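You operate a simulated robot arm through the tools that you are given. There is no shell and no other tool. Be economical: measure what you need, move in short steps, check, and stop when the job is done.

Carry out the task below with a simulated robot arm. There is one attempt and no reset: what you move stays moved.

JOB
Take the burnt relay and put it on the silver cover plate. Take the yellow can and put it on the top of the blue-legged table. Take the pink can and leave it on the yellow pane. Take the black binder and put it on the red tool cabinet top. Close the top cabinet drawer. Fetch the medium piston and set it on the beige gasket pack. Shut the fourth cabinet drawer from the top. Do these in any order. Set down upright: yellow can, pink can, medium piston.

Only the result counts: the job must be done as asked and must still hold three seconds after the hand-in. Knocking over, shifting, dropping, spilling or breaking anything else fails it. A push-on lid holds only when it is set on centred and level and pressed home; a screw cap is set on level and turned clockwise until tight.

ROBOT AND FRAMES
A 6-joint arm with a fingered hand on a trunk, on a base that drives. Base frame: it is fixed to the floor where the robot stands at the start and does not move with it; the origin is under the middle of the robot, x ahead of it, y to its left, z up. Readings come in cm, degrees, newtons and seconds.
With the tool pointing down near the work surface it reaches from about 10 to 44 cm from the robot's upright axis, wherever it stands. Its first joint turns from -166.0 to 166.0 degrees. Places, roughly: beige gasket pack [50, 400, 50]; black binder [500, 425, 50]; burnt relay (4x4x5 cm) [50, 20, 60]; fourth cabinet drawer [450, 400, 60]; medium piston [75, 400, 50]; pink can [-25, 425, 75]; red tool cabinet top [450, 420, 100]; silver cover plate (8x11x1 cm) [-160, 240, 80]; top cabinet drawer [450, 390, 90]; top of the blue-legged table [-180, 240, 80]; yellow can [-25, 400, 75]; yellow pane (21x12x1 cm) [-160, 200, 90]. Payload 2.3 kg.
Tool frame: the origin (TCP) lies between the finger pads and is the grasp point; the fingertips stand 2.2 cm ahead of it; z points along the fingers, y is the line along which they close. Largest opening 11.2 cm; the body of the gripper starts 6 cm behind the TCP. The gripper is a hand of 3 fingers: y runs from the thumb to the fingers, the wrist lies at [0, 0, -21.8] in the tool frame, and closing takes about 1.5 s.
Orientation is told as [roll, pitch, yaw] about the base's x, y, z axes, in that order, counted from this pose: with the fingers straight down and closing along the base's y, the tool's x points along the base's -x, its y along +y and its z along -z.

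CONTROLS
- The arm moves only by the tool drive_tool. Its argument "motion" is a list of rows, each a list of 7 numbers: the turn, a rotation vector about the tool's x, y, z in degrees, then the shift along the tool's x, y, z in mm, then the closure, from 0 (fully open) to 1 (shut). In form: [[ax, ay, az, tx, ty, tz, claw], ...]. A call has 1 to 10 rows; each row shifts and turns the commanded pose from where the row before left it, along the tool's axes as they then stand. Rows are played at 5 a second. More than 5 cm and 8.6 degrees between two rows, or a gripper value outside its range, and nothing of the call is played. A pose out of reach is approached as far as the arm can. The call stops where the force on the tool passes 40 N (or 10 N more than at its start, if that is more) or the arm is blocked; 0.2 s more then pass. The fingers move at their own pace (about 7.2 cm/s each) and stop on an object; they squeeze with about 23 N. The grip force told is the motor's: it shows also when the fingers shut on nothing. Time passes only in rows, and 0.2 s behind the last, so rows that do not move let the fingers close. The reply holds the time, the measured pose of the TCP, the force on the tool along the base axes, the opening and the grip force, in the units named above and with some noise, with the torque about the TCP (base axes, N m) and any sound that the robot's microphone picked up.
- Cameras (640 x 400 px; columns grow to the right, rows downward): "scene" is now at [0.25, 16.26, 133.24]; the picture's right is [0.32, -0.95, 0.00], its down [-0.82, -0.28, -0.51] and it looks along [0.48, 0.16, -0.86] (base axes); focal length 277 px, centre (320, 200). "wrist" rides on the gripper at [6.6, 0.3, -8] in the tool frame; the picture's right is [-0.05, 1.00, 0.00], its down [-0.77, -0.04, -0.64] and it looks along [-0.64, -0.03, 0.77] (tool axes); focal length 275 px, centre (320, 200). There is no depth. A picture from a camera that has moved, and an enlarged one, comes with that camera's place and axes in the base frame and with its lens.
- grab_frame(camera): a new picture of that camera. It takes no simulated time.
- slide_trunk(by): slides the trunk up (or, below 0, down) by that many cm; the arm and the scene camera ride with it, the base frame stays. It gives what a move gives, with no picture.
- roll_base(legs): drives the robot by 1 to 6 legs, each [ahead, left, turn to the left] in cm, cm and degrees, along the robot's own axes; the way and the turn of a leg run together, so that a leg with both is an arc; at most 150 cm and 180 degrees a leg. The arm and the cameras ride along, it lands a little off, and it stops where it bumps. It gives what a move gives.
- preshape(shape): the hand has 3 fingers and takes this shape, open, in about a second: jaw (thumb against the fingers, like two jaws); tri (thumb and two fingers); tip (a fingertip pinch); poke (one finger out to press); point (the index stretched); flat (the hand flat); cup (the hand cupped); fist (a fist). The gripper value then closes the fingers along that shape, each until it touches; the sizes above hold for jaw. It gives what a move gives, with no picture.
- pan_tilt(pan, tilt): turns the head with the scene camera to pan (to the left, within 155 degrees either way) and tilt (down, from -29 to 69), counted from straight ahead of the robot. It gives what a move gives.
- enlarge(camera, box): a new picture of the part [left, top, right, bottom] of that camera's present view, enlarged. It takes no simulated time.
- close_job(): hands the job in; it is judged then, once.

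Go step by step. Nothing tells you exact positions but the pictures and the camera data: compare them with the known pose of the tool, close in by small moves and look again before you grip or let go. The budget is 186 turns and 156 pictures, counting those below and the enlarged ones. Unless the task says otherwise, let go and move clear before handing in, and close with one line.

The tools are called by a JSON object that holds its "method" and its "body". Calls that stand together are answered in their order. drive_tool: Moves the arm, as the interface text tells. Its arguments: {"type":"object","properties":{"motion":{"type":"array","items":{"type":"array","items":{"type":"number"}}}},"required":["motion"]} The other tools are called the same way: slide_trunk (by) slides the trunk up or down; preshape (shape) gives the hand a shape; roll_base (legs) drives the base; pan_tilt (pan, tilt) turns the head that bears the scene camera; grab_frame (camera) takes a picture; enlarge (camera, box) takes an enlarged picture of a part of a camera's view; close_job () hands the job in.

At the start:

```text
time_s: 0.0
ee_pos: [20.33, 17.17, 92.38]
ee_rot: [0.0, 0.0, -0.1]
ft_force: [0.3, 0.3, 0.3]
ft_torque: [-0.03, 0.01, -0.02]
finger_gap: 11.19
grasp_force: 0.0
shape: jaw
trunk travel left (down, up): [-27.5, 31.5]
robot x, y, heading: [-0.32, -0.08, 0.1]
head pan, tilt: [19.0, 59.7]
```

scene: 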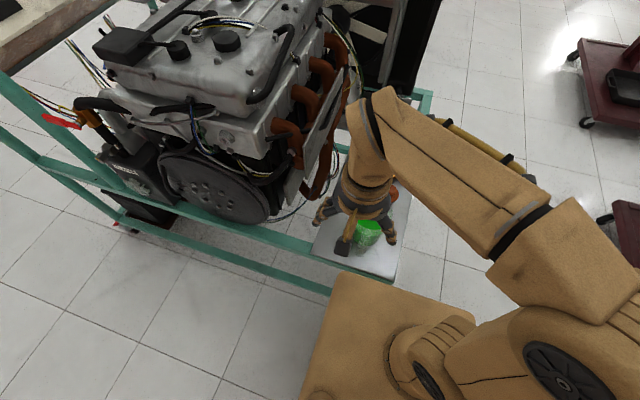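
wrist: 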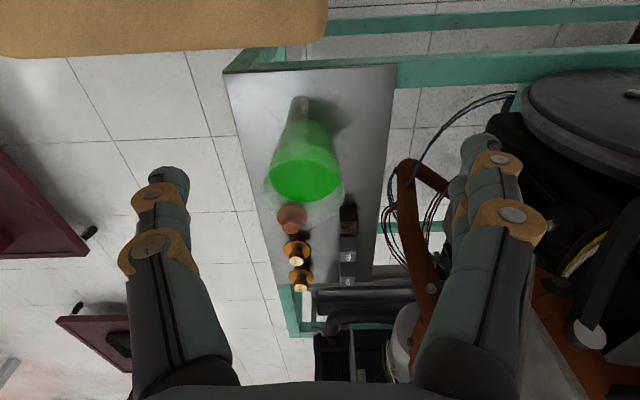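

I see a silver shelf in front of the engine stand with a green beaker, some brass pieces and a row of small dark relays. I'll look at these more closely first.

{"method": "enlarge", "body": {"camera": "wrist", "box": [220, 60, 420, 300]}}

{"method": "enlarge", "body": {"camera": "scene", "box": [280, 130, 480, 290]}}

```text
1.67 times, centred on (320, 180) of wrist
camera zoom: at [13.6, 17.42, 100.39], right [0.05, 1.0, 0.0], down [0.77, -0.04, 0.64], along [0.64, -0.03, -0.77], focal length 459 px, centre (320, 233)
```

zoom: 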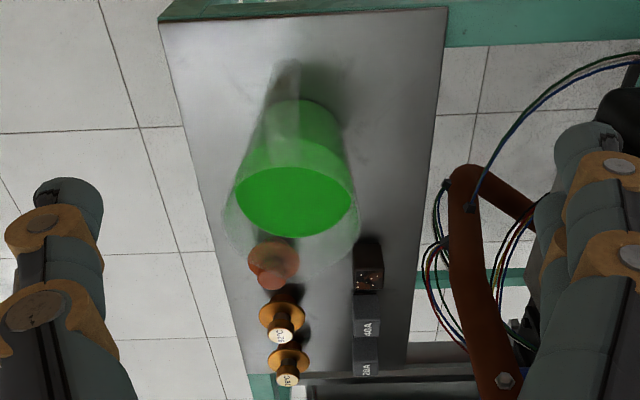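

```text
2.50 times, centred on (380, 210) of scene
camera zoom: at [0.25, 16.26, 133.24], right [0.32, -0.95, 0.0], down [-0.82, -0.28, -0.51], along [0.48, 0.16, -0.86], focal length 693 px, centre (170, 175)
```

zoom: 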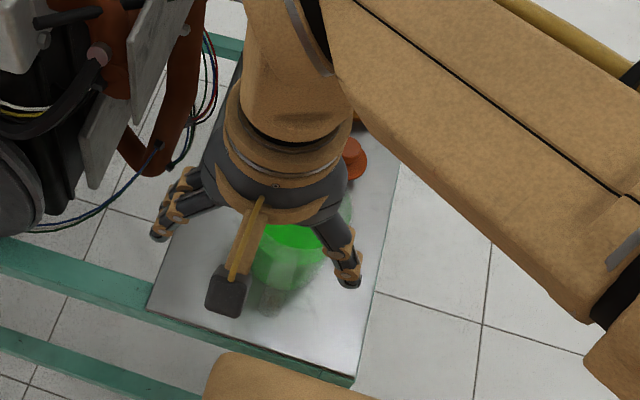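

The front relay in the row, with the scorched top, looks like the burnt one, at about (51, 21). I need to know how much room the base has, so I'll look around.

{"method": "pan_tilt", "body": {"pan": 0, "tilt": 69}}

{"method": "grab_frame", "body": {"camera": "scene"}}

{"method": "pan_tilt", "body": {"pan": 0, "tilt": 20}}

{"method": "grab_frame", "body": {"camera": "scene"}}

{"method": "pan_tilt", "body": {"pan": 85, "tilt": 15}}

{"method": "grab_frame", "body": {"camera": "scene"}}

{"method": "pan_tilt", "body": {"pan": 145, "tilt": 15}}

{"method": "grab_frame", "body": {"camera": "scene"}}

```text
time_s: 0.8
ee_pos: [20.3, 17.15, 92.39]
ee_rot: [0.1, -0.1, 0.0]
ft_force: [0.7, -1.1, -0.7]
ft_torque: [-0.02, 0.02, -0.02]
finger_gap: 11.2
grasp_force: 0.1
shape: jaw
trunk travel left (down, up): [-27.5, 31.5]
robot x, y, heading: [-0.03, 0.19, -0.1]
head pan, tilt: [0.0, 68.8]
```

```text
151 pictures are left
camera scene: at [-0.49, 14.09, 132.27], right [0.0, -1.0, 0.0], down [-0.93, 0.0, -0.36], along [0.36, 0.0, -0.93], focal length 277 px, centre (320, 200)
```

scene: 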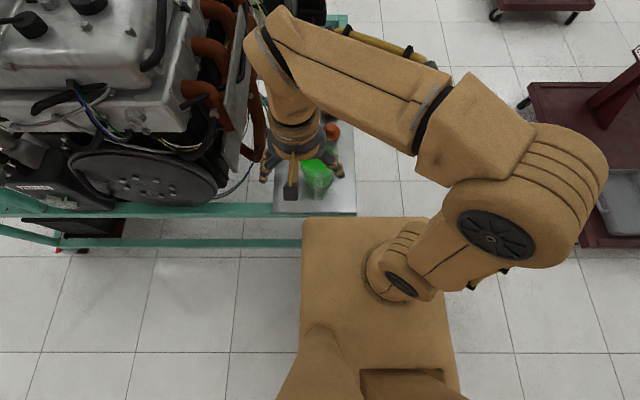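

```text
time_s: 2.0
ee_pos: [20.22, 17.1, 92.48]
ee_rot: [0.0, 0.0, 0.0]
ft_force: [-0.6, 0.5, -0.7]
ft_torque: [-0.02, 0.01, -0.01]
finger_gap: 11.18
grasp_force: 0.1
shape: jaw
trunk travel left (down, up): [-27.5, 31.5]
robot x, y, heading: [-0.09, -0.01, 0.1]
head pan, tilt: [0.0, 20.0]
```

```text
150 pictures are left
camera scene: at [3.22, 14.09, 139.01], right [0.0, -1.0, 0.0], down [-0.34, 0.0, -0.94], along [0.94, 0.0, -0.34], focal length 277 px, centre (320, 200)
```

scene: 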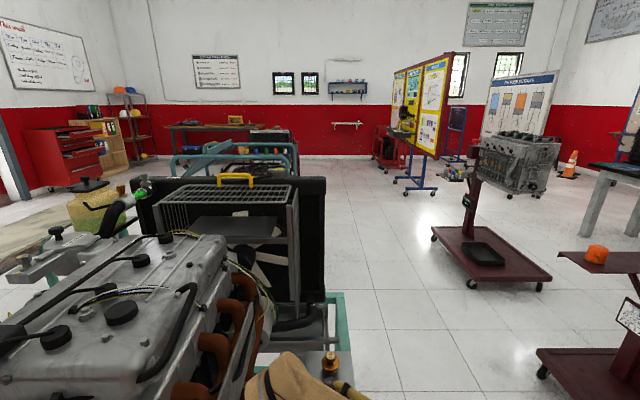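

```text
time_s: 3.6
ee_pos: [20.31, 17.1, 92.44]
ee_rot: [-0.1, 0.0, 0.0]
ft_force: [-0.7, 0.0, -0.1]
ft_torque: [-0.02, -0.01, -0.02]
finger_gap: 11.17
grasp_force: 0.1
shape: jaw
trunk travel left (down, up): [-27.5, 31.5]
robot x, y, heading: [-0.16, -0.06, 0.1]
head pan, tilt: [85.0, 15.0]
```

```text
149 pictures are left
camera scene: at [-5.27, 23.39, 139.83], right [1.0, -0.09, 0.0], down [-0.02, -0.26, -0.97], along [0.08, 0.96, -0.26], focal length 277 px, centre (320, 200)
```

scene: 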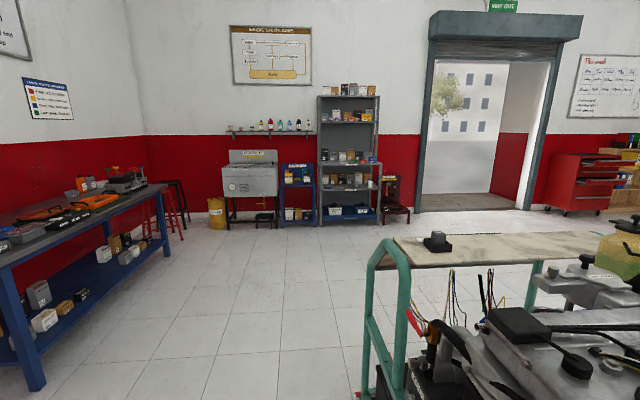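

```text
time_s: 4.9
ee_pos: [20.31, 17.2, 92.56]
ee_rot: [0.0, 0.0, 0.0]
ft_force: [-0.3, 0.3, 0.4]
ft_torque: [0.0, -0.01, 0.0]
finger_gap: 11.22
grasp_force: 0.1
shape: jaw
trunk travel left (down, up): [-27.5, 31.5]
robot x, y, heading: [0.17, -0.08, -0.1]
head pan, tilt: [145.0, 15.0]
```

```text
148 pictures are left
camera scene: at [-13.74, 19.45, 139.83], right [0.57, 0.82, 0.0], down [0.21, -0.15, -0.97], along [-0.79, 0.55, -0.26], focal length 277 px, centre (320, 200)
```

scene: 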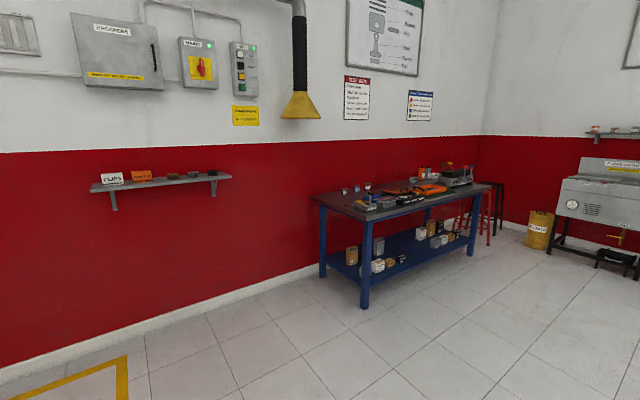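

The base front is already close to the stand, so I'll go around to the open right side of the tray, facing +y.

{"method": "roll_base", "body": {"legs": [[0, -42, 0], [0, 0, 90], [0, -50, 0]]}}

{"method": "pan_tilt", "body": {"pan": 0, "tilt": 55}}

{"method": "grab_frame", "body": {"camera": "scene"}}

{"method": "grab_frame", "body": {"camera": "wrist"}}

```text
time_s: 13.8
ee_pos: [33.29, -21.12, 92.51]
ee_rot: [0.0, 0.1, 89.6]
ft_force: [-0.2, -0.4, -0.2]
ft_torque: [0.02, 0.03, -0.02]
finger_gap: 11.18
grasp_force: 0.1
shape: jaw
trunk travel left (down, up): [-27.5, 31.5]
robot x, y, heading: [50.31, -41.77, 89.7]
head pan, tilt: [145.0, 15.0]
```

```text
time_s: 16.1
ee_pos: [33.37, -21.06, 92.39]
ee_rot: [0.1, 0.0, 89.7]
ft_force: [0.5, 0.5, -0.2]
ft_torque: [-0.05, 0.0, -0.02]
finger_gap: 11.19
grasp_force: 0.2
shape: jaw
trunk travel left (down, up): [-27.5, 31.5]
robot x, y, heading: [50.44, -41.79, 89.8]
head pan, tilt: [0.0, 55.0]
```

```text
147 pictures are left
camera scene: at [36.21, -40.16, 133.81], right [1.0, -0.01, 0.0], down [0.0, -0.82, -0.57], along [0.0, 0.57, -0.82], focal length 277 px, centre (320, 200)
```

scene: 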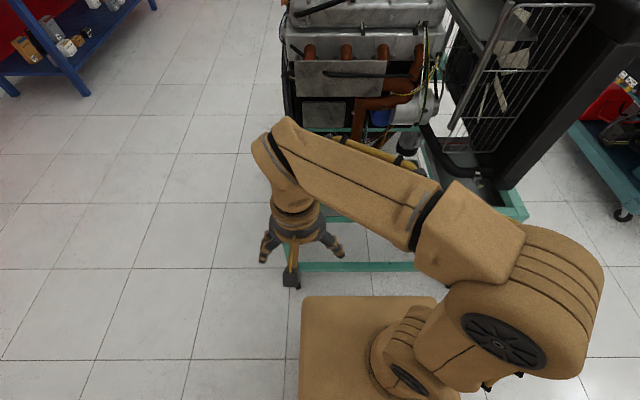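

```text
146 pictures are left
camera wrist: at [32.93, -27.71, 100.39], right [-1.0, 0.05, 0.0], down [0.04, 0.77, 0.64], along [0.03, 0.64, -0.77], focal length 275 px, centre (320, 200)
```

wrist: 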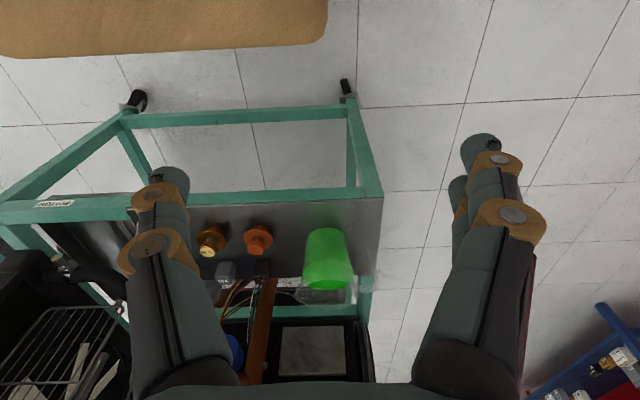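

The tray top is at about z≈62 and the relay at about (46.5, 20.5). I'll drive forward a bit and get the hand above the relay.

{"method": "roll_base", "body": {"legs": [[17, 0, 0]]}}

{"method": "drive_tool", "body": {"motion": [[0, 0, 0, 0, -40, 0, 0], [0, 0, 0, 0, -40, 0, 0], [0, 0, 0, -40, -40, 0, 0], [0, 0, 0, -40, 0, 0, 0], [0, 0, 0, -40, 0, 0, 0]]}}

{"method": "grab_frame", "body": {"camera": "wrist"}}

{"method": "grab_frame", "body": {"camera": "scene"}}

```text
time_s: 17.6
ee_pos: [33.31, -4.29, 92.37]
ee_rot: [0.0, 0.0, 89.8]
ft_force: [-0.1, 1.0, -0.5]
ft_torque: [-0.01, 0.04, -0.01]
finger_gap: 11.19
grasp_force: 0.0
shape: jaw
trunk travel left (down, up): [-27.5, 31.5]
robot x, y, heading: [50.68, -24.56, 89.8]
head pan, tilt: [0.0, 55.0]
```

```text
refused: row 3 steps farther than a row can; nothing moved
```

```text
145 pictures are left
camera wrist: at [32.97, -10.82, 100.38], right [-1.0, 0.05, 0.0], down [0.04, 0.77, 0.64], along [0.03, 0.63, -0.77], focal length 275 px, centre (320, 200)
```

wrist: 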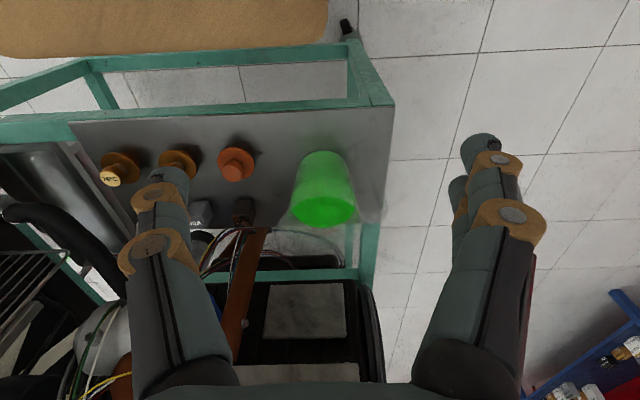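

```text
144 pictures are left
camera scene: at [36.28, -23.25, 133.81], right [1.0, 0.0, 0.0], down [0.0, -0.82, -0.57], along [0.0, 0.57, -0.82], focal length 277 px, centre (320, 200)
```

scene: 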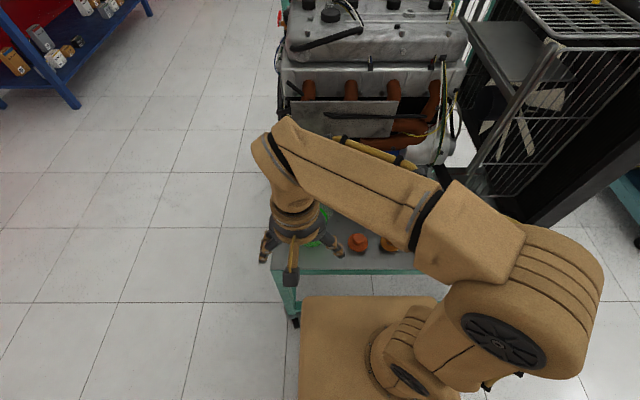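

The burnt relay is just behind the orange insulator. I'll move the hand over and take another look.

{"method": "drive_tool", "body": {"motion": [[0, 0, 0, 0, -45, 0, 0], [0, 0, 0, 0, -45, 0, 0], [0, 0, 0, 0, -45, 0, 0], [0, 0, 0, -45, 0, 0, 0], [0, 0, 0, -45, 0, 0, 0], [0, 0, 0, 0, 0, 0, 0]]}}

{"method": "grab_frame", "body": {"camera": "wrist"}}

```text
time_s: 19.0
ee_pos: [47.11, 4.7, 92.38]
ee_rot: [0.0, 0.0, 89.8]
ft_force: [-0.1, -0.3, -1.2]
ft_torque: [0.01, -0.02, 0.0]
finger_gap: 11.19
grasp_force: 0.0
shape: jaw
trunk travel left (down, up): [-27.5, 31.5]
robot x, y, heading: [50.67, -24.48, 89.7]
head pan, tilt: [0.0, 55.0]
```

```text
143 pictures are left
camera wrist: at [46.76, -1.82, 100.29], right [-1.0, 0.05, 0.0], down [0.04, 0.77, 0.64], along [0.03, 0.64, -0.77], focal length 275 px, centre (320, 200)
```

wrist: 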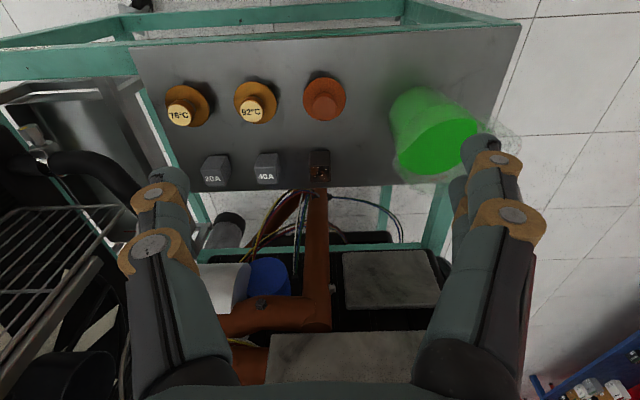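

Relay top is at about (47.7, 20.2). I'll move over it, narrow the fingers and descend part way.

{"method": "drive_tool", "body": {"motion": [[0, 0, 0, -48, -3, 0, 0.35], [0, 0, 0, -48, -3, 0, 0.35], [0, 0, 0, -48, 0, 0, 0.35], [0, 0, 0, -8, 0, 40, 0.35], [0, 0, 0, 0, 0, 45, 0.35], [0, 0, 0, 0, 0, 45, 0.35], [0, 0, 0, 0, 0, 0, 0.35]]}}

{"method": "grab_frame", "body": {"camera": "wrist"}}

{"method": "grab_frame", "body": {"camera": "scene"}}

```text
time_s: 20.6
ee_pos: [47.41, 19.99, 79.27]
ee_rot: [0.0, 0.0, 89.9]
ft_force: [0.3, 0.4, -0.2]
ft_torque: [0.02, 0.02, -0.01]
finger_gap: 7.33
grasp_force: 0.1
shape: jaw
trunk travel left (down, up): [-27.5, 31.5]
robot x, y, heading: [50.81, -24.5, 89.8]
head pan, tilt: [0.0, 55.0]
```

```text
142 pictures are left
camera wrist: at [47.04, 13.36, 87.22], right [-1.0, 0.05, 0.0], down [0.04, 0.77, 0.64], along [0.03, 0.64, -0.77], focal length 275 px, centre (320, 200)
```

wrist: 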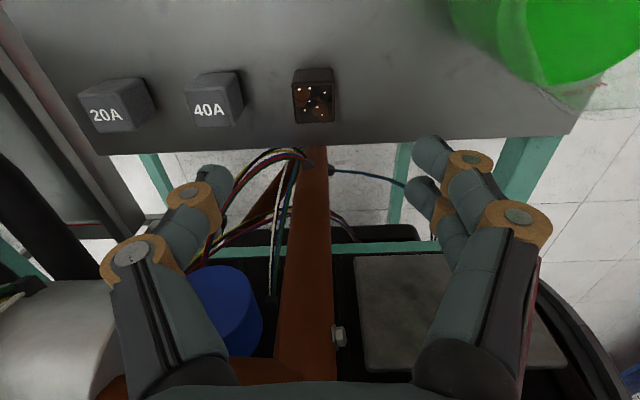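

```text
141 pictures are left
camera scene: at [36.28, -23.31, 133.81], right [1.0, 0.0, 0.0], down [0.0, -0.82, -0.57], along [0.0, 0.57, -0.82], focal length 277 px, centre (320, 200)
```

scene: 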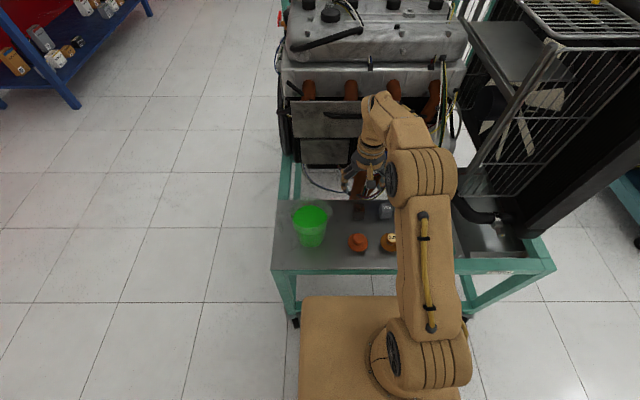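

{"method": "drive_tool", "body": {"motion": [[0, 0, 0, -10, -3, 35, 0.35], [0, 0, 0, 0, 0, 35, 0.35], [0, 0, 0, 0, 0, 0, 0.35]]}}

{"method": "grab_frame", "body": {"camera": "wrist"}}

{"method": "enlarge", "body": {"camera": "scene", "box": [300, 130, 460, 250]}}

```text
time_s: 21.4
ee_pos: [47.71, 20.99, 72.24]
ee_rot: [0.0, 0.1, 89.8]
ft_force: [-0.4, 0.1, 0.0]
ft_torque: [0.01, 0.0, -0.02]
finger_gap: 7.31
grasp_force: 0.0
shape: jaw
trunk travel left (down, up): [-27.5, 31.5]
robot x, y, heading: [50.12, -24.51, 89.4]
head pan, tilt: [0.0, 55.0]
```

```text
140 pictures are left
camera wrist: at [47.42, 14.27, 80.08], right [-1.0, 0.05, 0.0], down [0.04, 0.77, 0.64], along [0.03, 0.64, -0.77], focal length 275 px, centre (320, 200)
```

wrist: 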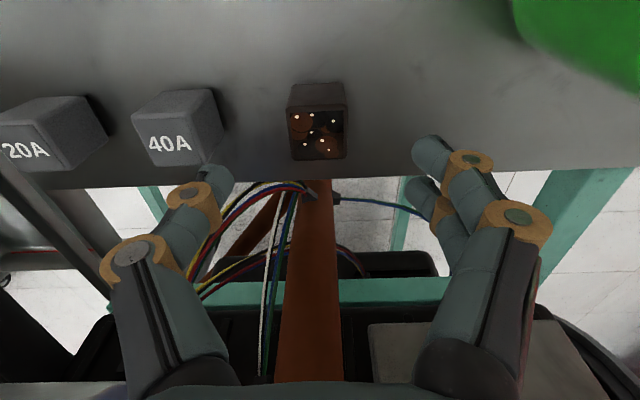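

```text
3.33 times, centred on (380, 190) of scene
camera zoom: at [36.28, -23.31, 133.81], right [1.0, 0.0, 0.0], down [0.0, -0.82, -0.57], along [0.0, 0.57, -0.82], focal length 924 px, centre (120, 233)
```

zoom: 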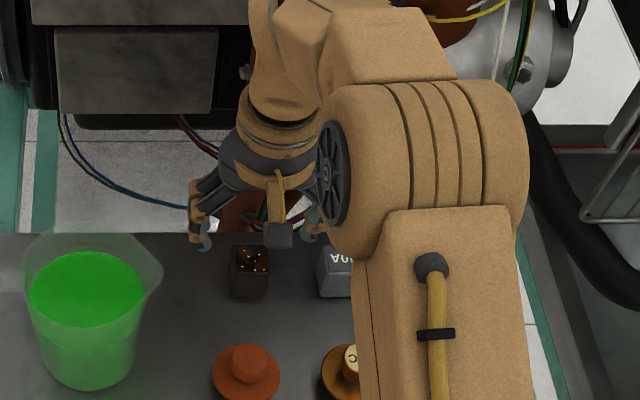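

The hand is lined up with the relay, whose top is at about z≈66. I'll descend and grip.

{"method": "drive_tool", "body": {"motion": [[0, 0, 0, 0, 0, 30, 0.35], [0, 0, 0, 0, 0, 25, 0.35], [0, 0, 0, 0, 0, 15, 0.35], [0, 0, 0, 0, 0, 0, 0.35]]}}

{"method": "grab_frame", "body": {"camera": "wrist"}}

{"method": "enlarge", "body": {"camera": "scene", "box": [300, 130, 460, 250]}}

```text
time_s: 22.4
ee_pos: [47.84, 20.91, 65.33]
ee_rot: [0.0, 0.1, 89.8]
ft_force: [0.2, -0.5, 0.0]
ft_torque: [0.01, 0.0, -0.04]
finger_gap: 7.33
grasp_force: 0.1
shape: jaw
trunk travel left (down, up): [-27.5, 31.5]
robot x, y, heading: [50.51, -24.33, 89.9]
head pan, tilt: [0.0, 55.0]
```

```text
138 pictures are left
camera wrist: at [47.37, 14.23, 73.31], right [-1.0, 0.05, 0.0], down [0.04, 0.77, 0.64], along [0.03, 0.64, -0.77], focal length 275 px, centre (320, 200)
```

wrist: 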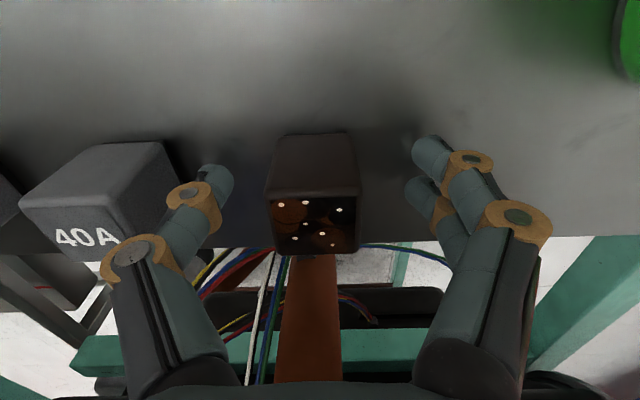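

```text
3.33 times, centred on (380, 190) of scene
camera zoom: at [36.28, -23.31, 133.81], right [1.0, 0.0, 0.0], down [0.0, -0.82, -0.57], along [0.0, 0.57, -0.82], focal length 924 px, centre (120, 233)
```

zoom: 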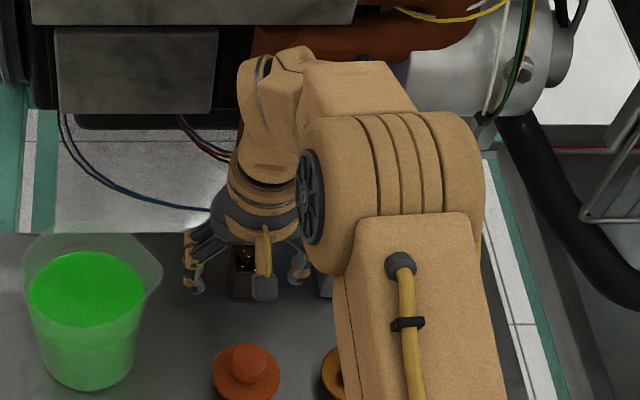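

{"method": "drive_tool", "body": {"motion": [[0, 0, 0, 0, 0, 6, 0.35], [0, 0, 0, 0, 0, 0, 0.6], [0, 0, 0, 0, 0, 0, 0.8], [0, 0, 0, 0, 0, 0, 1], [0, 0, 0, 0, 0, 0, 1], [0, 0, 0, 0, 0, 0, 1], [0, 0, 0, 0, 0, 0, 1]]}}

{"method": "grab_frame", "body": {"camera": "wrist"}}

```text
time_s: 24.0
ee_pos: [47.74, 20.97, 64.78]
ee_rot: [0.0, -0.1, 89.8]
ft_force: [-1.1, -0.4, -0.3]
ft_torque: [0.0, -0.04, 0.0]
finger_gap: 2.63
grasp_force: 23.2
shape: jaw
trunk travel left (down, up): [-27.5, 31.5]
robot x, y, heading: [50.58, -24.28, 89.8]
head pan, tilt: [0.0, 55.0]
```

```text
136 pictures are left
camera wrist: at [47.37, 14.26, 72.7], right [-1.0, 0.05, 0.0], down [0.04, 0.77, 0.64], along [0.03, 0.64, -0.77], focal length 275 px, centre (320, 200)
```

wrist: 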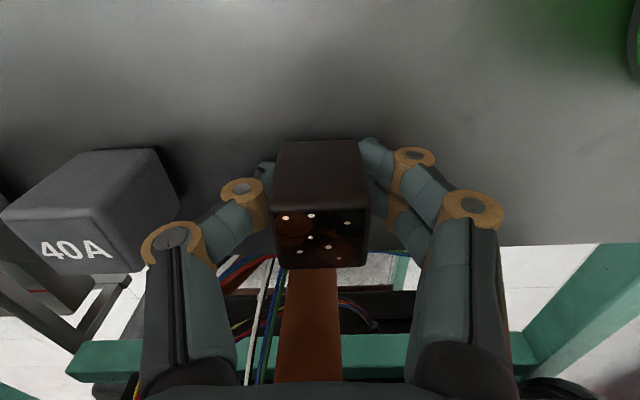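

The relay is gripped. I'll lift it straight up and check.

{"method": "drive_tool", "body": {"motion": [[0, 0, 0, 0, 0, -20, 1], [0, 0, 0, 0, 0, -45, 1], [0, 0, 0, 0, 0, -45, 1], [0, 0, 0, 0, 0, -45, 1], [0, 0, 0, 0, 0, -45, 1], [0, 0, 0, 0, 0, -45, 1], [0, 0, 0, 45, 0, 0, 1], [0, 0, 0, 45, 0, 0, 1], [0, 0, 0, 45, 0, 0, 1], [0, 0, 0, 0, 0, 0, 1]]}}

{"method": "grab_frame", "body": {"camera": "wrist"}}

```text
time_s: 26.2
ee_pos: [47.82, 7.48, 89.29]
ee_rot: [0.1, 0.0, 89.8]
ft_force: [0.3, 0.0, -1.0]
ft_torque: [0.0, 0.0, -0.01]
finger_gap: 2.62
grasp_force: 22.7
shape: jaw
trunk travel left (down, up): [-27.5, 31.5]
robot x, y, heading: [50.57, -24.4, 89.6]
head pan, tilt: [0.0, 55.0]
```

```text
135 pictures are left
camera wrist: at [47.31, 0.74, 97.28], right [-1.0, 0.05, 0.0], down [0.04, 0.77, 0.64], along [0.03, 0.64, -0.77], focal length 275 px, centre (320, 200)
```

wrist: 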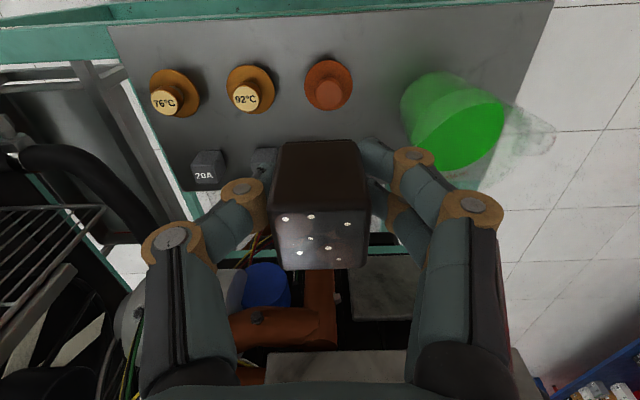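

The relay is held. The blue-legged table runs along y at x≈-148..-210, so I'll approach it from its open +x side. First I'll raise the trunk and drive over.

{"method": "slide_trunk", "body": {"by": 12}}

{"method": "roll_base", "body": {"legs": [[-18, 0, 0], [0, 111, 0], [130, 0, 0], [130, 0, 0]]}}

{"method": "pan_tilt", "body": {"pan": 90, "tilt": 30}}

{"method": "grab_frame", "body": {"camera": "scene"}}

```text
time_s: 27.7
ee_pos: [47.68, 7.46, 101.32]
ee_rot: [0.0, 0.0, 89.8]
ft_force: [-0.5, 0.6, -0.9]
ft_torque: [-0.04, -0.03, 0.02]
finger_gap: 2.6
grasp_force: 23.2
shape: jaw
trunk travel left (down, up): [-39.5, 19.5]
robot x, y, heading: [50.46, -24.4, 89.9]
head pan, tilt: [0.0, 55.0]
```

```text
time_s: 46.6
ee_pos: [-74.43, 245.54, 101.38]
ee_rot: [0.0, 0.0, 93.3]
ft_force: [0.8, -1.2, -0.6]
ft_torque: [0.01, 0.02, -0.01]
finger_gap: 2.64
grasp_force: 23.3
shape: jaw
trunk travel left (down, up): [-39.5, 19.5]
robot x, y, heading: [-69.69, 213.74, 93.3]
head pan, tilt: [0.0, 55.0]
```

```text
time_s: 48.3
ee_pos: [-74.59, 245.53, 101.32]
ee_rot: [0.0, 0.0, 93.3]
ft_force: [0.1, 0.1, -0.4]
ft_torque: [-0.03, 0.01, 0.02]
finger_gap: 2.62
grasp_force: 22.9
shape: jaw
trunk travel left (down, up): [-39.5, 19.5]
robot x, y, heading: [-70.16, 213.74, 93.4]
head pan, tilt: [90.0, 30.0]
```

```text
134 pictures are left
camera scene: at [-92.68, 206.5, 149.41], right [-0.06, 1.0, 0.0], down [0.5, 0.03, -0.87], along [-0.86, -0.05, -0.5], focal length 277 px, centre (320, 200)
```

scene: 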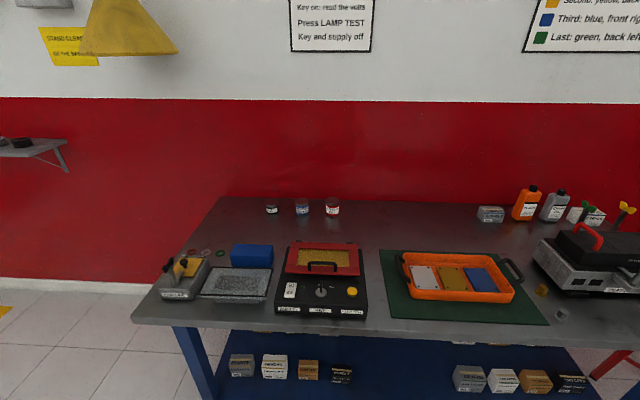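

{"method": "enlarge", "body": {"camera": "scene", "box": [130, 180, 390, 340]}}

{"method": "enlarge", "body": {"camera": "scene", "box": [370, 180, 640, 350]}}

```text
2.46 times, centred on (260, 260) of scene
camera zoom: at [-92.68, 206.5, 149.41], right [-0.06, 1.0, 0.0], down [0.5, 0.03, -0.87], along [-0.86, -0.05, -0.5], focal length 682 px, centre (468, 52)
```

zoom: 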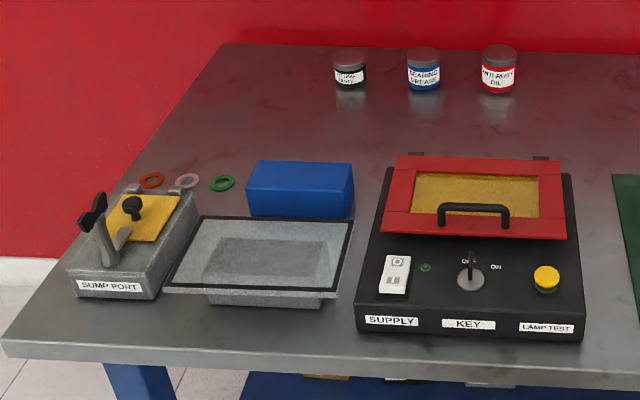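

```text
2.35 times, centred on (505, 265) of scene
camera zoom: at [-92.68, 206.5, 149.41], right [-0.06, 1.0, 0.0], down [0.5, 0.03, -0.87], along [-0.86, -0.05, -0.5], focal length 652 px, centre (-115, 47)
```

zoom: 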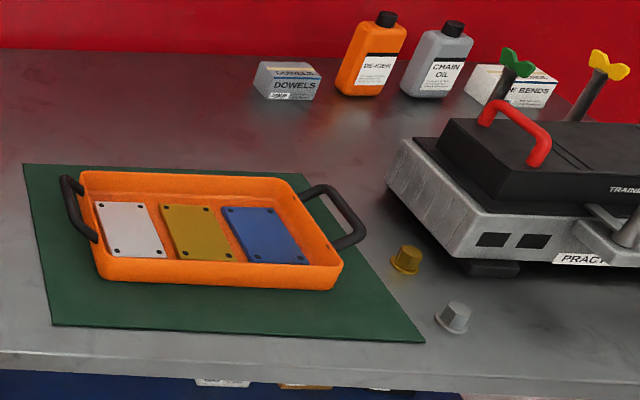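

The silver plate is the left one in the orange tray, at about (-160, 237). The yellow pane is in the red lid of the control box. I'll turn to face the table and move closer.

{"method": "roll_base", "body": {"legs": [[0, 0, 86.6], [30, -16, 0]]}}

{"method": "pan_tilt", "body": {"pan": 0, "tilt": 50}}

{"method": "grab_frame", "body": {"camera": "scene"}}

{"method": "grab_frame", "body": {"camera": "wrist"}}

```text
time_s: 54.1
ee_pos: [-131.09, 229.27, 101.32]
ee_rot: [0.0, 0.0, 177.7]
ft_force: [-1.0, -0.3, -1.9]
ft_torque: [-0.03, 0.0, 0.01]
finger_gap: 2.63
grasp_force: 22.7
shape: jaw
trunk travel left (down, up): [-39.5, 19.5]
robot x, y, heading: [-99.12, 230.73, 177.6]
head pan, tilt: [90.0, 30.0]
```

```text
time_s: 55.7
ee_pos: [-130.9, 229.3, 101.36]
ee_rot: [0.0, 0.1, 177.8]
ft_force: [0.3, 0.5, -0.2]
ft_torque: [-0.03, 0.01, 0.03]
finger_gap: 2.62
grasp_force: 23.0
shape: jaw
trunk travel left (down, up): [-39.5, 19.5]
robot x, y, heading: [-98.75, 230.55, 177.7]
head pan, tilt: [0.0, 50.0]
```

```text
131 pictures are left
camera scene: at [-101.22, 216.81, 146.46], right [0.04, 1.0, 0.0], down [0.77, -0.03, -0.64], along [-0.64, 0.03, -0.77], focal length 277 px, centre (320, 200)
```

scene: 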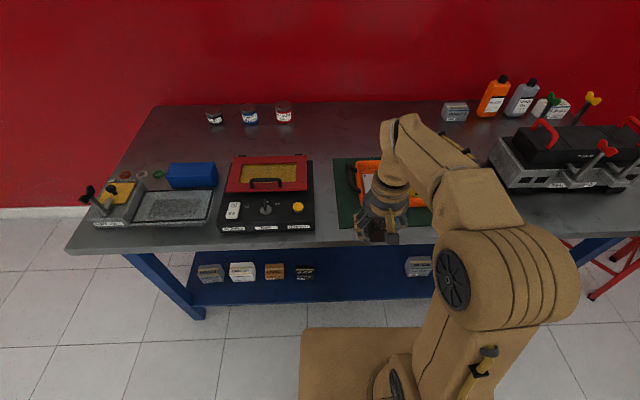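

```text
130 pictures are left
camera wrist: at [-124.41, 228.66, 109.28], right [-0.09, -1.0, 0.0], down [-0.77, 0.07, 0.64], along [-0.63, 0.06, -0.77], focal length 275 px, centre (320, 200)
```

wrist: 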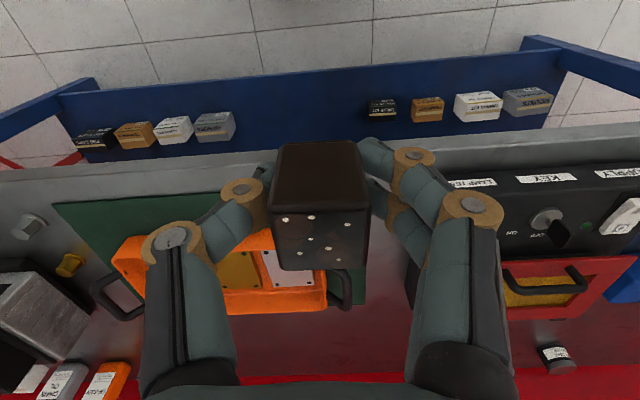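

{"method": "roll_base", "body": {"legs": [[14, 0, 2.3]]}}

{"method": "drive_tool", "body": {"motion": [[0, 0, 0, 0, -40, 0, 1], [0, 0, 0, 0, -38, 0, 1], [0, 0, 0, -45, 0, 0, 1], [0, 0, 0, -45, 0, 0, 1], [0, 0, 0, 0, 0, 0, 1]]}}

{"method": "grab_frame", "body": {"camera": "scene"}}

{"method": "grab_frame", "body": {"camera": "wrist"}}

```text
time_s: 57.1
ee_pos: [-144.64, 228.18, 101.25]
ee_rot: [0.0, 0.0, -180.0]
ft_force: [-0.6, -0.1, 0.5]
ft_torque: [0.02, -0.04, 0.03]
finger_gap: 2.63
grasp_force: 23.3
shape: jaw
trunk travel left (down, up): [-39.5, 19.5]
robot x, y, heading: [-112.27, 230.86, -180.1]
head pan, tilt: [0.0, 50.0]
```

```text
time_s: 58.3
ee_pos: [-153.43, 235.93, 101.38]
ee_rot: [0.0, 0.0, -180.0]
ft_force: [-0.2, 0.3, -0.3]
ft_torque: [-0.02, 0.01, -0.02]
finger_gap: 2.62
grasp_force: 23.3
shape: jaw
trunk travel left (down, up): [-39.5, 19.5]
robot x, y, heading: [-112.55, 230.85, -179.9]
head pan, tilt: [0.0, 50.0]
```

```text
129 pictures are left
camera scene: at [-114.31, 216.98, 146.46], right [0.0, 1.0, 0.0], down [0.77, 0.0, -0.64], along [-0.64, 0.0, -0.77], focal length 277 px, centre (320, 200)
```

scene: 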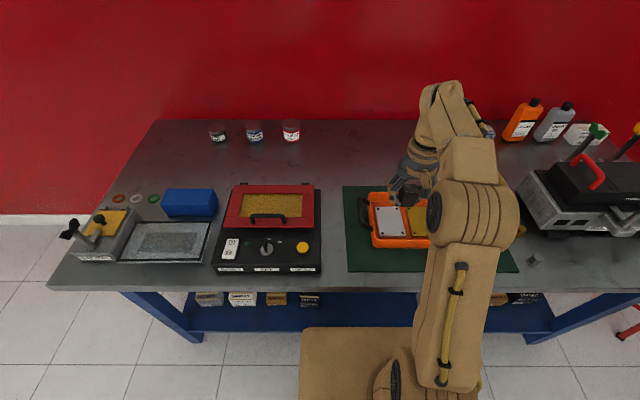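

```text
128 pictures are left
camera wrist: at [-146.85, 235.53, 109.37], right [-0.04, -1.0, 0.0], down [-0.77, 0.03, 0.64], along [-0.64, 0.03, -0.77], focal length 275 px, centre (320, 200)
```

wrist: 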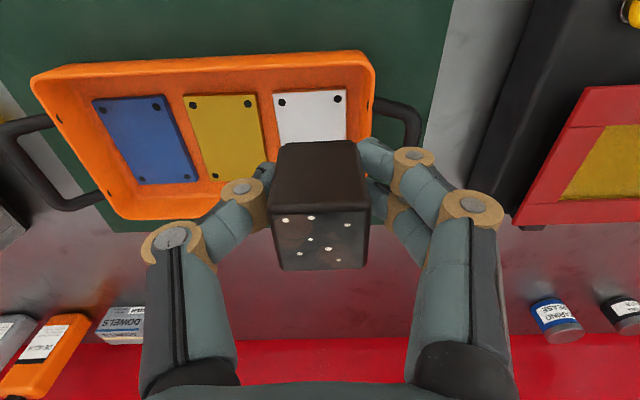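

{"method": "enlarge", "body": {"camera": "scene", "box": [340, 170, 460, 270]}}

```text
4.00 times, centred on (400, 220) of scene
camera zoom: at [-114.31, 216.98, 146.46], right [0.0, 1.0, 0.0], down [0.77, 0.0, -0.64], along [-0.64, 0.0, -0.77], focal length 1108 px, centre (0, 120)
```

zoom: 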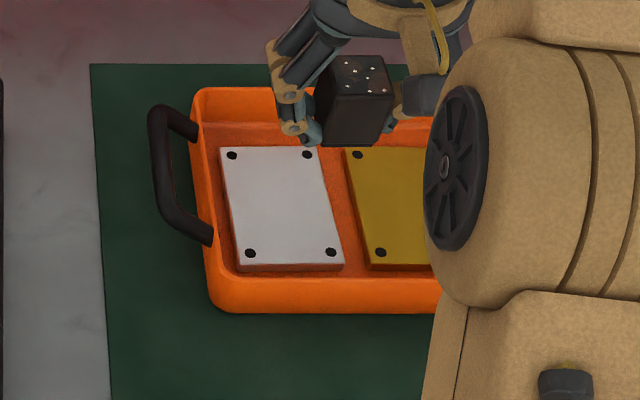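

{"method": "drive_tool", "body": {"motion": [[0, 0, 0, -35, -10, 0, 1], [0, 0, 0, -33, -8, 0, 1], [0, 0, 0, 0, 0, 45, 1], [0, 0, 0, 0, 0, 45, 1], [0, 0, 0, 0, 0, 35, 1], [0, 0, 0, 0, 0, 0, 1]]}}

{"method": "grab_frame", "body": {"camera": "wrist"}}

{"method": "enlarge", "body": {"camera": "scene", "box": [340, 170, 460, 270]}}

```text
time_s: 59.7
ee_pos: [-158.09, 237.07, 88.87]
ee_rot: [0.0, -0.1, -179.9]
ft_force: [-1.0, 0.1, -0.8]
ft_torque: [-0.01, 0.01, -0.01]
finger_gap: 2.62
grasp_force: 23.4
shape: jaw
out of reach, approached as far as the arm can: row 2
trunk travel left (down, up): [-39.5, 19.5]
robot x, y, heading: [-112.73, 231.31, -180.0]
head pan, tilt: [0.0, 50.0]
```

```text
126 pictures are left
camera wrist: at [-151.48, 236.79, 96.81], right [-0.04, -1.0, 0.0], down [-0.77, 0.03, 0.64], along [-0.64, 0.03, -0.77], focal length 275 px, centre (320, 200)
```

wrist: 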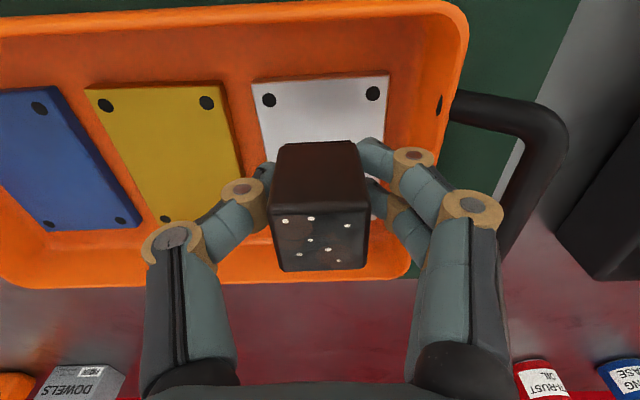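

```text
4.00 times, centred on (400, 220) of scene
camera zoom: at [-114.33, 216.98, 146.46], right [0.0, 1.0, 0.0], down [0.77, 0.0, -0.64], along [-0.64, 0.0, -0.77], focal length 1108 px, centre (0, 120)
```

zoom: 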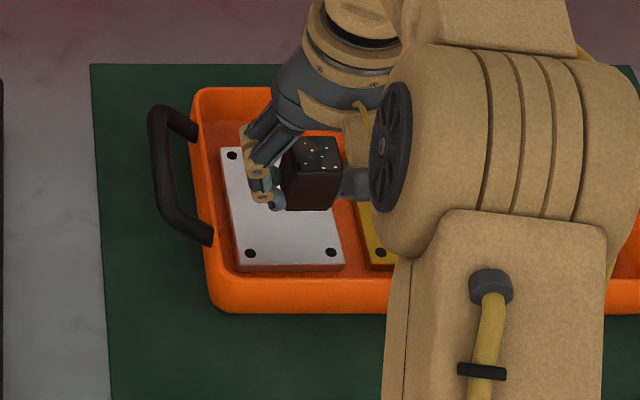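

Reach ends near x=-158, so I'll nudge the base forward a little.

{"method": "roll_base", "body": {"legs": [[2.5, 0, 0]]}}

{"method": "drive_tool", "body": {"motion": [[0, 0, 0, 0, 0, 20, 1], [0, 0, 0, 0, 0, 10, 1], [0, 0, 0, 0, 0, 0, 1]]}}

{"method": "enlarge", "body": {"camera": "scene", "box": [340, 170, 460, 270]}}

{"method": "grab_frame", "body": {"camera": "wrist"}}

```text
time_s: 60.5
ee_pos: [-160.63, 237.08, 88.77]
ee_rot: [0.0, 0.0, -180.0]
ft_force: [-0.5, -0.1, 0.0]
ft_torque: [-0.03, -0.02, 0.03]
finger_gap: 2.59
grasp_force: 22.7
shape: jaw
trunk travel left (down, up): [-39.5, 19.5]
robot x, y, heading: [-115.17, 231.49, -179.8]
head pan, tilt: [0.0, 50.0]
```

```text
time_s: 61.3
ee_pos: [-160.54, 237.24, 85.92]
ee_rot: [-0.1, 0.0, -180.0]
ft_force: [-0.7, 0.2, -1.2]
ft_torque: [0.0, -0.01, -0.01]
finger_gap: 2.6
grasp_force: 22.6
shape: jaw
trunk travel left (down, up): [-39.5, 19.5]
robot x, y, heading: [-115.02, 230.87, -179.9]
head pan, tilt: [0.0, 50.0]
```

```text
4.00 times, centred on (400, 220) of scene
camera zoom: at [-116.87, 216.98, 146.46], right [0.0, 1.0, 0.0], down [0.77, 0.0, -0.64], along [-0.64, 0.0, -0.77], focal length 1108 px, centre (0, 120)
```

zoom: 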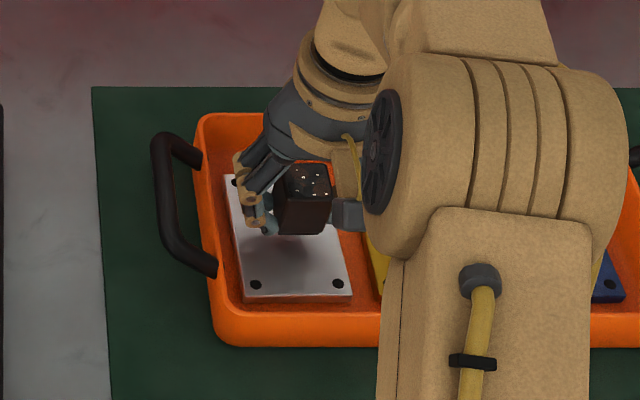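

```text
123 pictures are left
camera wrist: at [-154.05, 236.86, 93.88], right [-0.04, -1.0, 0.0], down [-0.77, 0.03, 0.64], along [-0.64, 0.03, -0.77], focal length 275 px, centre (320, 200)
```

wrist: 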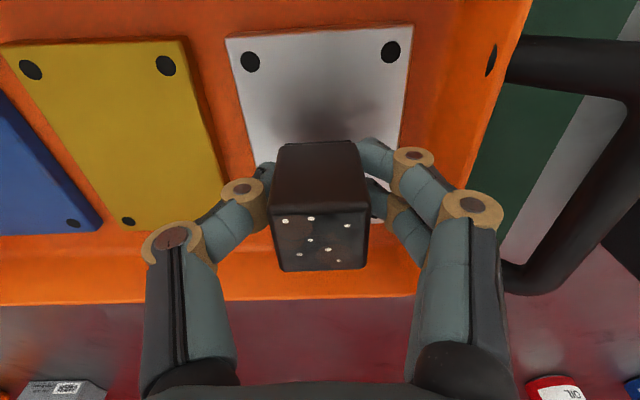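

{"method": "drive_tool", "body": {"motion": [[0, 0, 0, 0, 0, 6, 1], [0, 0, 0, 0, 0, 4, 1], [0, 0, 0, 0, 0, 3, 1], [0, 0, 0, 0, 0, 0, 1]]}}

{"method": "grab_frame", "body": {"camera": "wrist"}}

```text
time_s: 62.3
ee_pos: [-160.55, 237.1, 84.56]
ee_rot: [0.0, 0.0, -179.9]
ft_force: [0.3, -0.5, -0.5]
ft_torque: [0.0, 0.0, -0.02]
finger_gap: 2.6
grasp_force: 23.2
shape: jaw
trunk travel left (down, up): [-39.5, 19.5]
robot x, y, heading: [-115.06, 230.75, -179.9]
head pan, tilt: [0.0, 50.0]
```

```text
122 pictures are left
camera wrist: at [-154.0, 236.8, 92.5], right [-0.04, -1.0, 0.0], down [-0.77, 0.03, 0.64], along [-0.64, 0.03, -0.77], focal length 275 px, centre (320, 200)
```

wrist: 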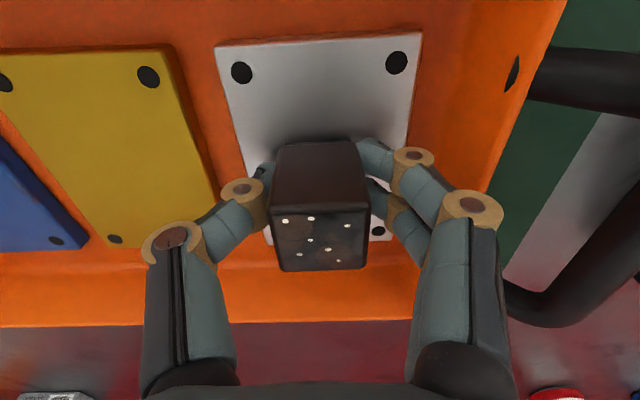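

Close now. I'll lower it in tiny steps until the force shows contact.

{"method": "drive_tool", "body": {"motion": [[0, 0, 0, 0, 0, 2, 1], [0, 0, 0, 0, 0, 2, 1], [0, 0, 0, 0, 0, 0, 1]]}}

{"method": "drive_tool", "body": {"motion": [[0, 0, 0, 0, 0, 2, 1], [0, 0, 0, 0, 0, 2, 1], [0, 0, 0, 0, 0, 0, 1]]}}

{"method": "drive_tool", "body": {"motion": [[0, 0, 0, 0, 0, 2, 1], [0, 0, 0, 0, 0, 2, 1], [0, 0, 0, 0, 0, 0, 1]]}}

{"method": "grab_frame", "body": {"camera": "wrist"}}

```text
time_s: 63.1
ee_pos: [-160.51, 237.04, 84.25]
ee_rot: [0.0, 0.0, -179.8]
ft_force: [-0.7, 0.5, 2.2]
ft_torque: [-0.04, -0.02, 0.03]
finger_gap: 2.61
grasp_force: 23.0
shape: jaw
trunk travel left (down, up): [-39.5, 19.5]
robot x, y, heading: [-115.59, 231.11, -179.8]
head pan, tilt: [0.0, 50.0]
```

```text
time_s: 63.9
ee_pos: [-160.39, 237.05, 83.88]
ee_rot: [-0.2, -0.4, -179.8]
ft_force: [-8.8, 0.4, 34.9]
ft_torque: [0.11, 0.16, 0.02]
finger_gap: 2.85
grasp_force: 22.5
shape: jaw
trunk travel left (down, up): [-39.5, 19.5]
robot x, y, heading: [-114.91, 231.0, -179.3]
head pan, tilt: [0.0, 50.0]
```

```text
time_s: 64.3
ee_pos: [-160.5, 237.07, 84.12]
ee_rot: [0.0, -0.8, -179.7]
ft_force: [4.4, -2.0, 23.5]
ft_torque: [-0.04, -0.15, -0.04]
finger_gap: 2.94
grasp_force: 23.7
shape: jaw
trunk travel left (down, up): [-39.5, 19.5]
robot x, y, heading: [-115.3, 231.27, -179.8]
head pan, tilt: [0.0, 50.0]
stopped in row 1: the force on the tool passed its limit at 50 N (the readings are from after the stop); the commanded pose is now the measured one
```

```text
121 pictures are left
camera wrist: at [-153.83, 236.75, 91.9], right [-0.04, -1.0, 0.0], down [-0.76, 0.03, 0.65], along [-0.64, 0.03, -0.76], focal length 275 px, centre (320, 200)
```

wrist: 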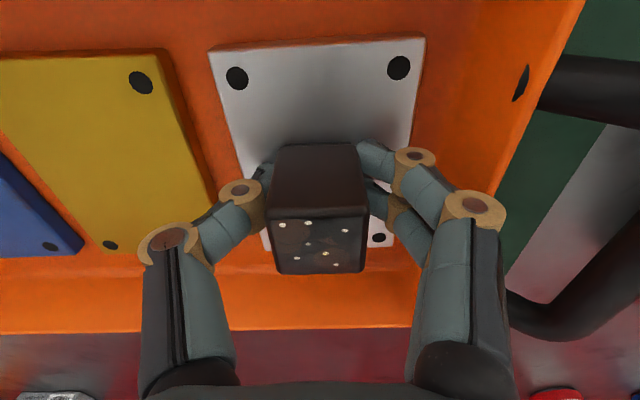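

The relay is in contact with the plate. I'll ease off slightly and open the fingers partway.

{"method": "drive_tool", "body": {"motion": [[0, 0, 0, 0, 0, -1, 1], [0, 0, 0, 0, 0, 0, 0.7], [0, 0, 0, 0, 0, 0, 0.6], [0, 0, 0, 0, 0, 0, 0.55], [0, 0, 0, 0, 0, 0, 0.5], [0, 0, 0, 0, 0, 0, 0.5]]}}

{"method": "grab_frame", "body": {"camera": "wrist"}}

```text
time_s: 65.7
ee_pos: [-160.53, 237.05, 84.03]
ee_rot: [0.0, -0.5, -179.9]
ft_force: [-1.6, 1.1, 20.2]
ft_torque: [-0.07, -0.02, -0.03]
finger_gap: 4.58
grasp_force: 0.0
shape: jaw
trunk travel left (down, up): [-39.5, 19.5]
robot x, y, heading: [-114.92, 230.97, -179.9]
head pan, tilt: [0.0, 50.0]
```

```text
120 pictures are left
camera wrist: at [-153.88, 236.76, 91.89], right [-0.04, -1.0, 0.0], down [-0.77, 0.03, 0.64], along [-0.64, 0.03, -0.77], focal length 275 px, centre (320, 200)
```

wrist: 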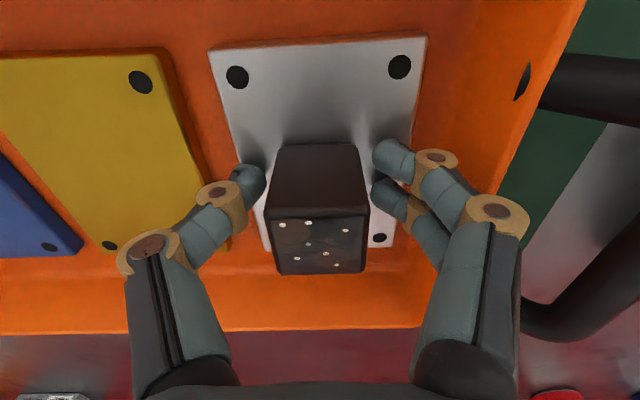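

{"method": "drive_tool", "body": {"motion": [[0, 0, 0, 0, 0, -5, 0.5], [0, 0, 0, 0, 0, -15, 0.5], [0, 0, 0, 0, 0, -40, 0.5], [0, 0, 0, 0, 0, -45, 0.5], [0, 0, 0, 0, 0, -45, 0.5], [0, 0, 0, 40, 0, -20, 0.5], [0, 0, 0, 45, 0, 0, 0.3], [0, 0, 0, 0, 0, 0, 0]]}}

{"method": "grab_frame", "body": {"camera": "wrist"}}

{"method": "enlarge", "body": {"camera": "scene", "box": [160, 120, 480, 320]}}

```text
time_s: 67.5
ee_pos: [-152.11, 237.2, 100.94]
ee_rot: [-0.1, -0.3, -179.8]
ft_force: [-0.4, -0.2, -0.7]
ft_torque: [0.01, -0.01, -0.02]
finger_gap: 11.15
grasp_force: 0.0
shape: jaw
trunk travel left (down, up): [-39.5, 19.5]
robot x, y, heading: [-114.92, 231.05, -179.9]
head pan, tilt: [0.0, 50.0]
```

```text
119 pictures are left
camera wrist: at [-145.41, 236.86, 108.82], right [-0.04, -1.0, 0.0], down [-0.77, 0.03, 0.64], along [-0.64, 0.03, -0.77], focal length 275 px, centre (320, 200)
```

wrist: 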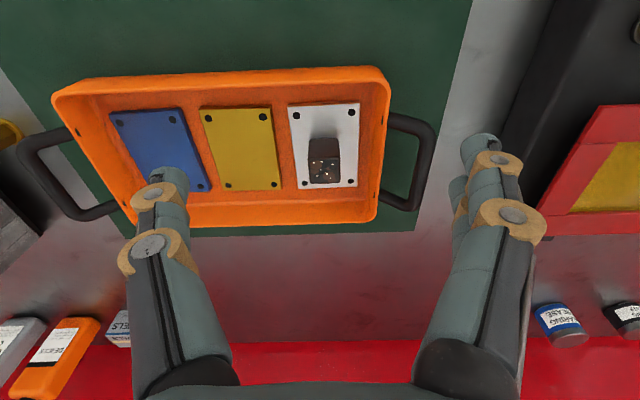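

```text
2.00 times, centred on (320, 220) of scene
camera zoom: at [-116.9, 216.99, 146.46], right [0.0, 1.0, 0.0], down [0.77, 0.0, -0.64], along [-0.64, 0.0, -0.77], focal length 554 px, centre (320, 160)
```

zoom: 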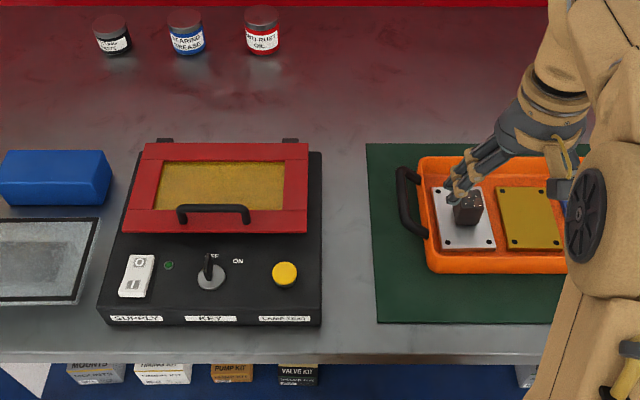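

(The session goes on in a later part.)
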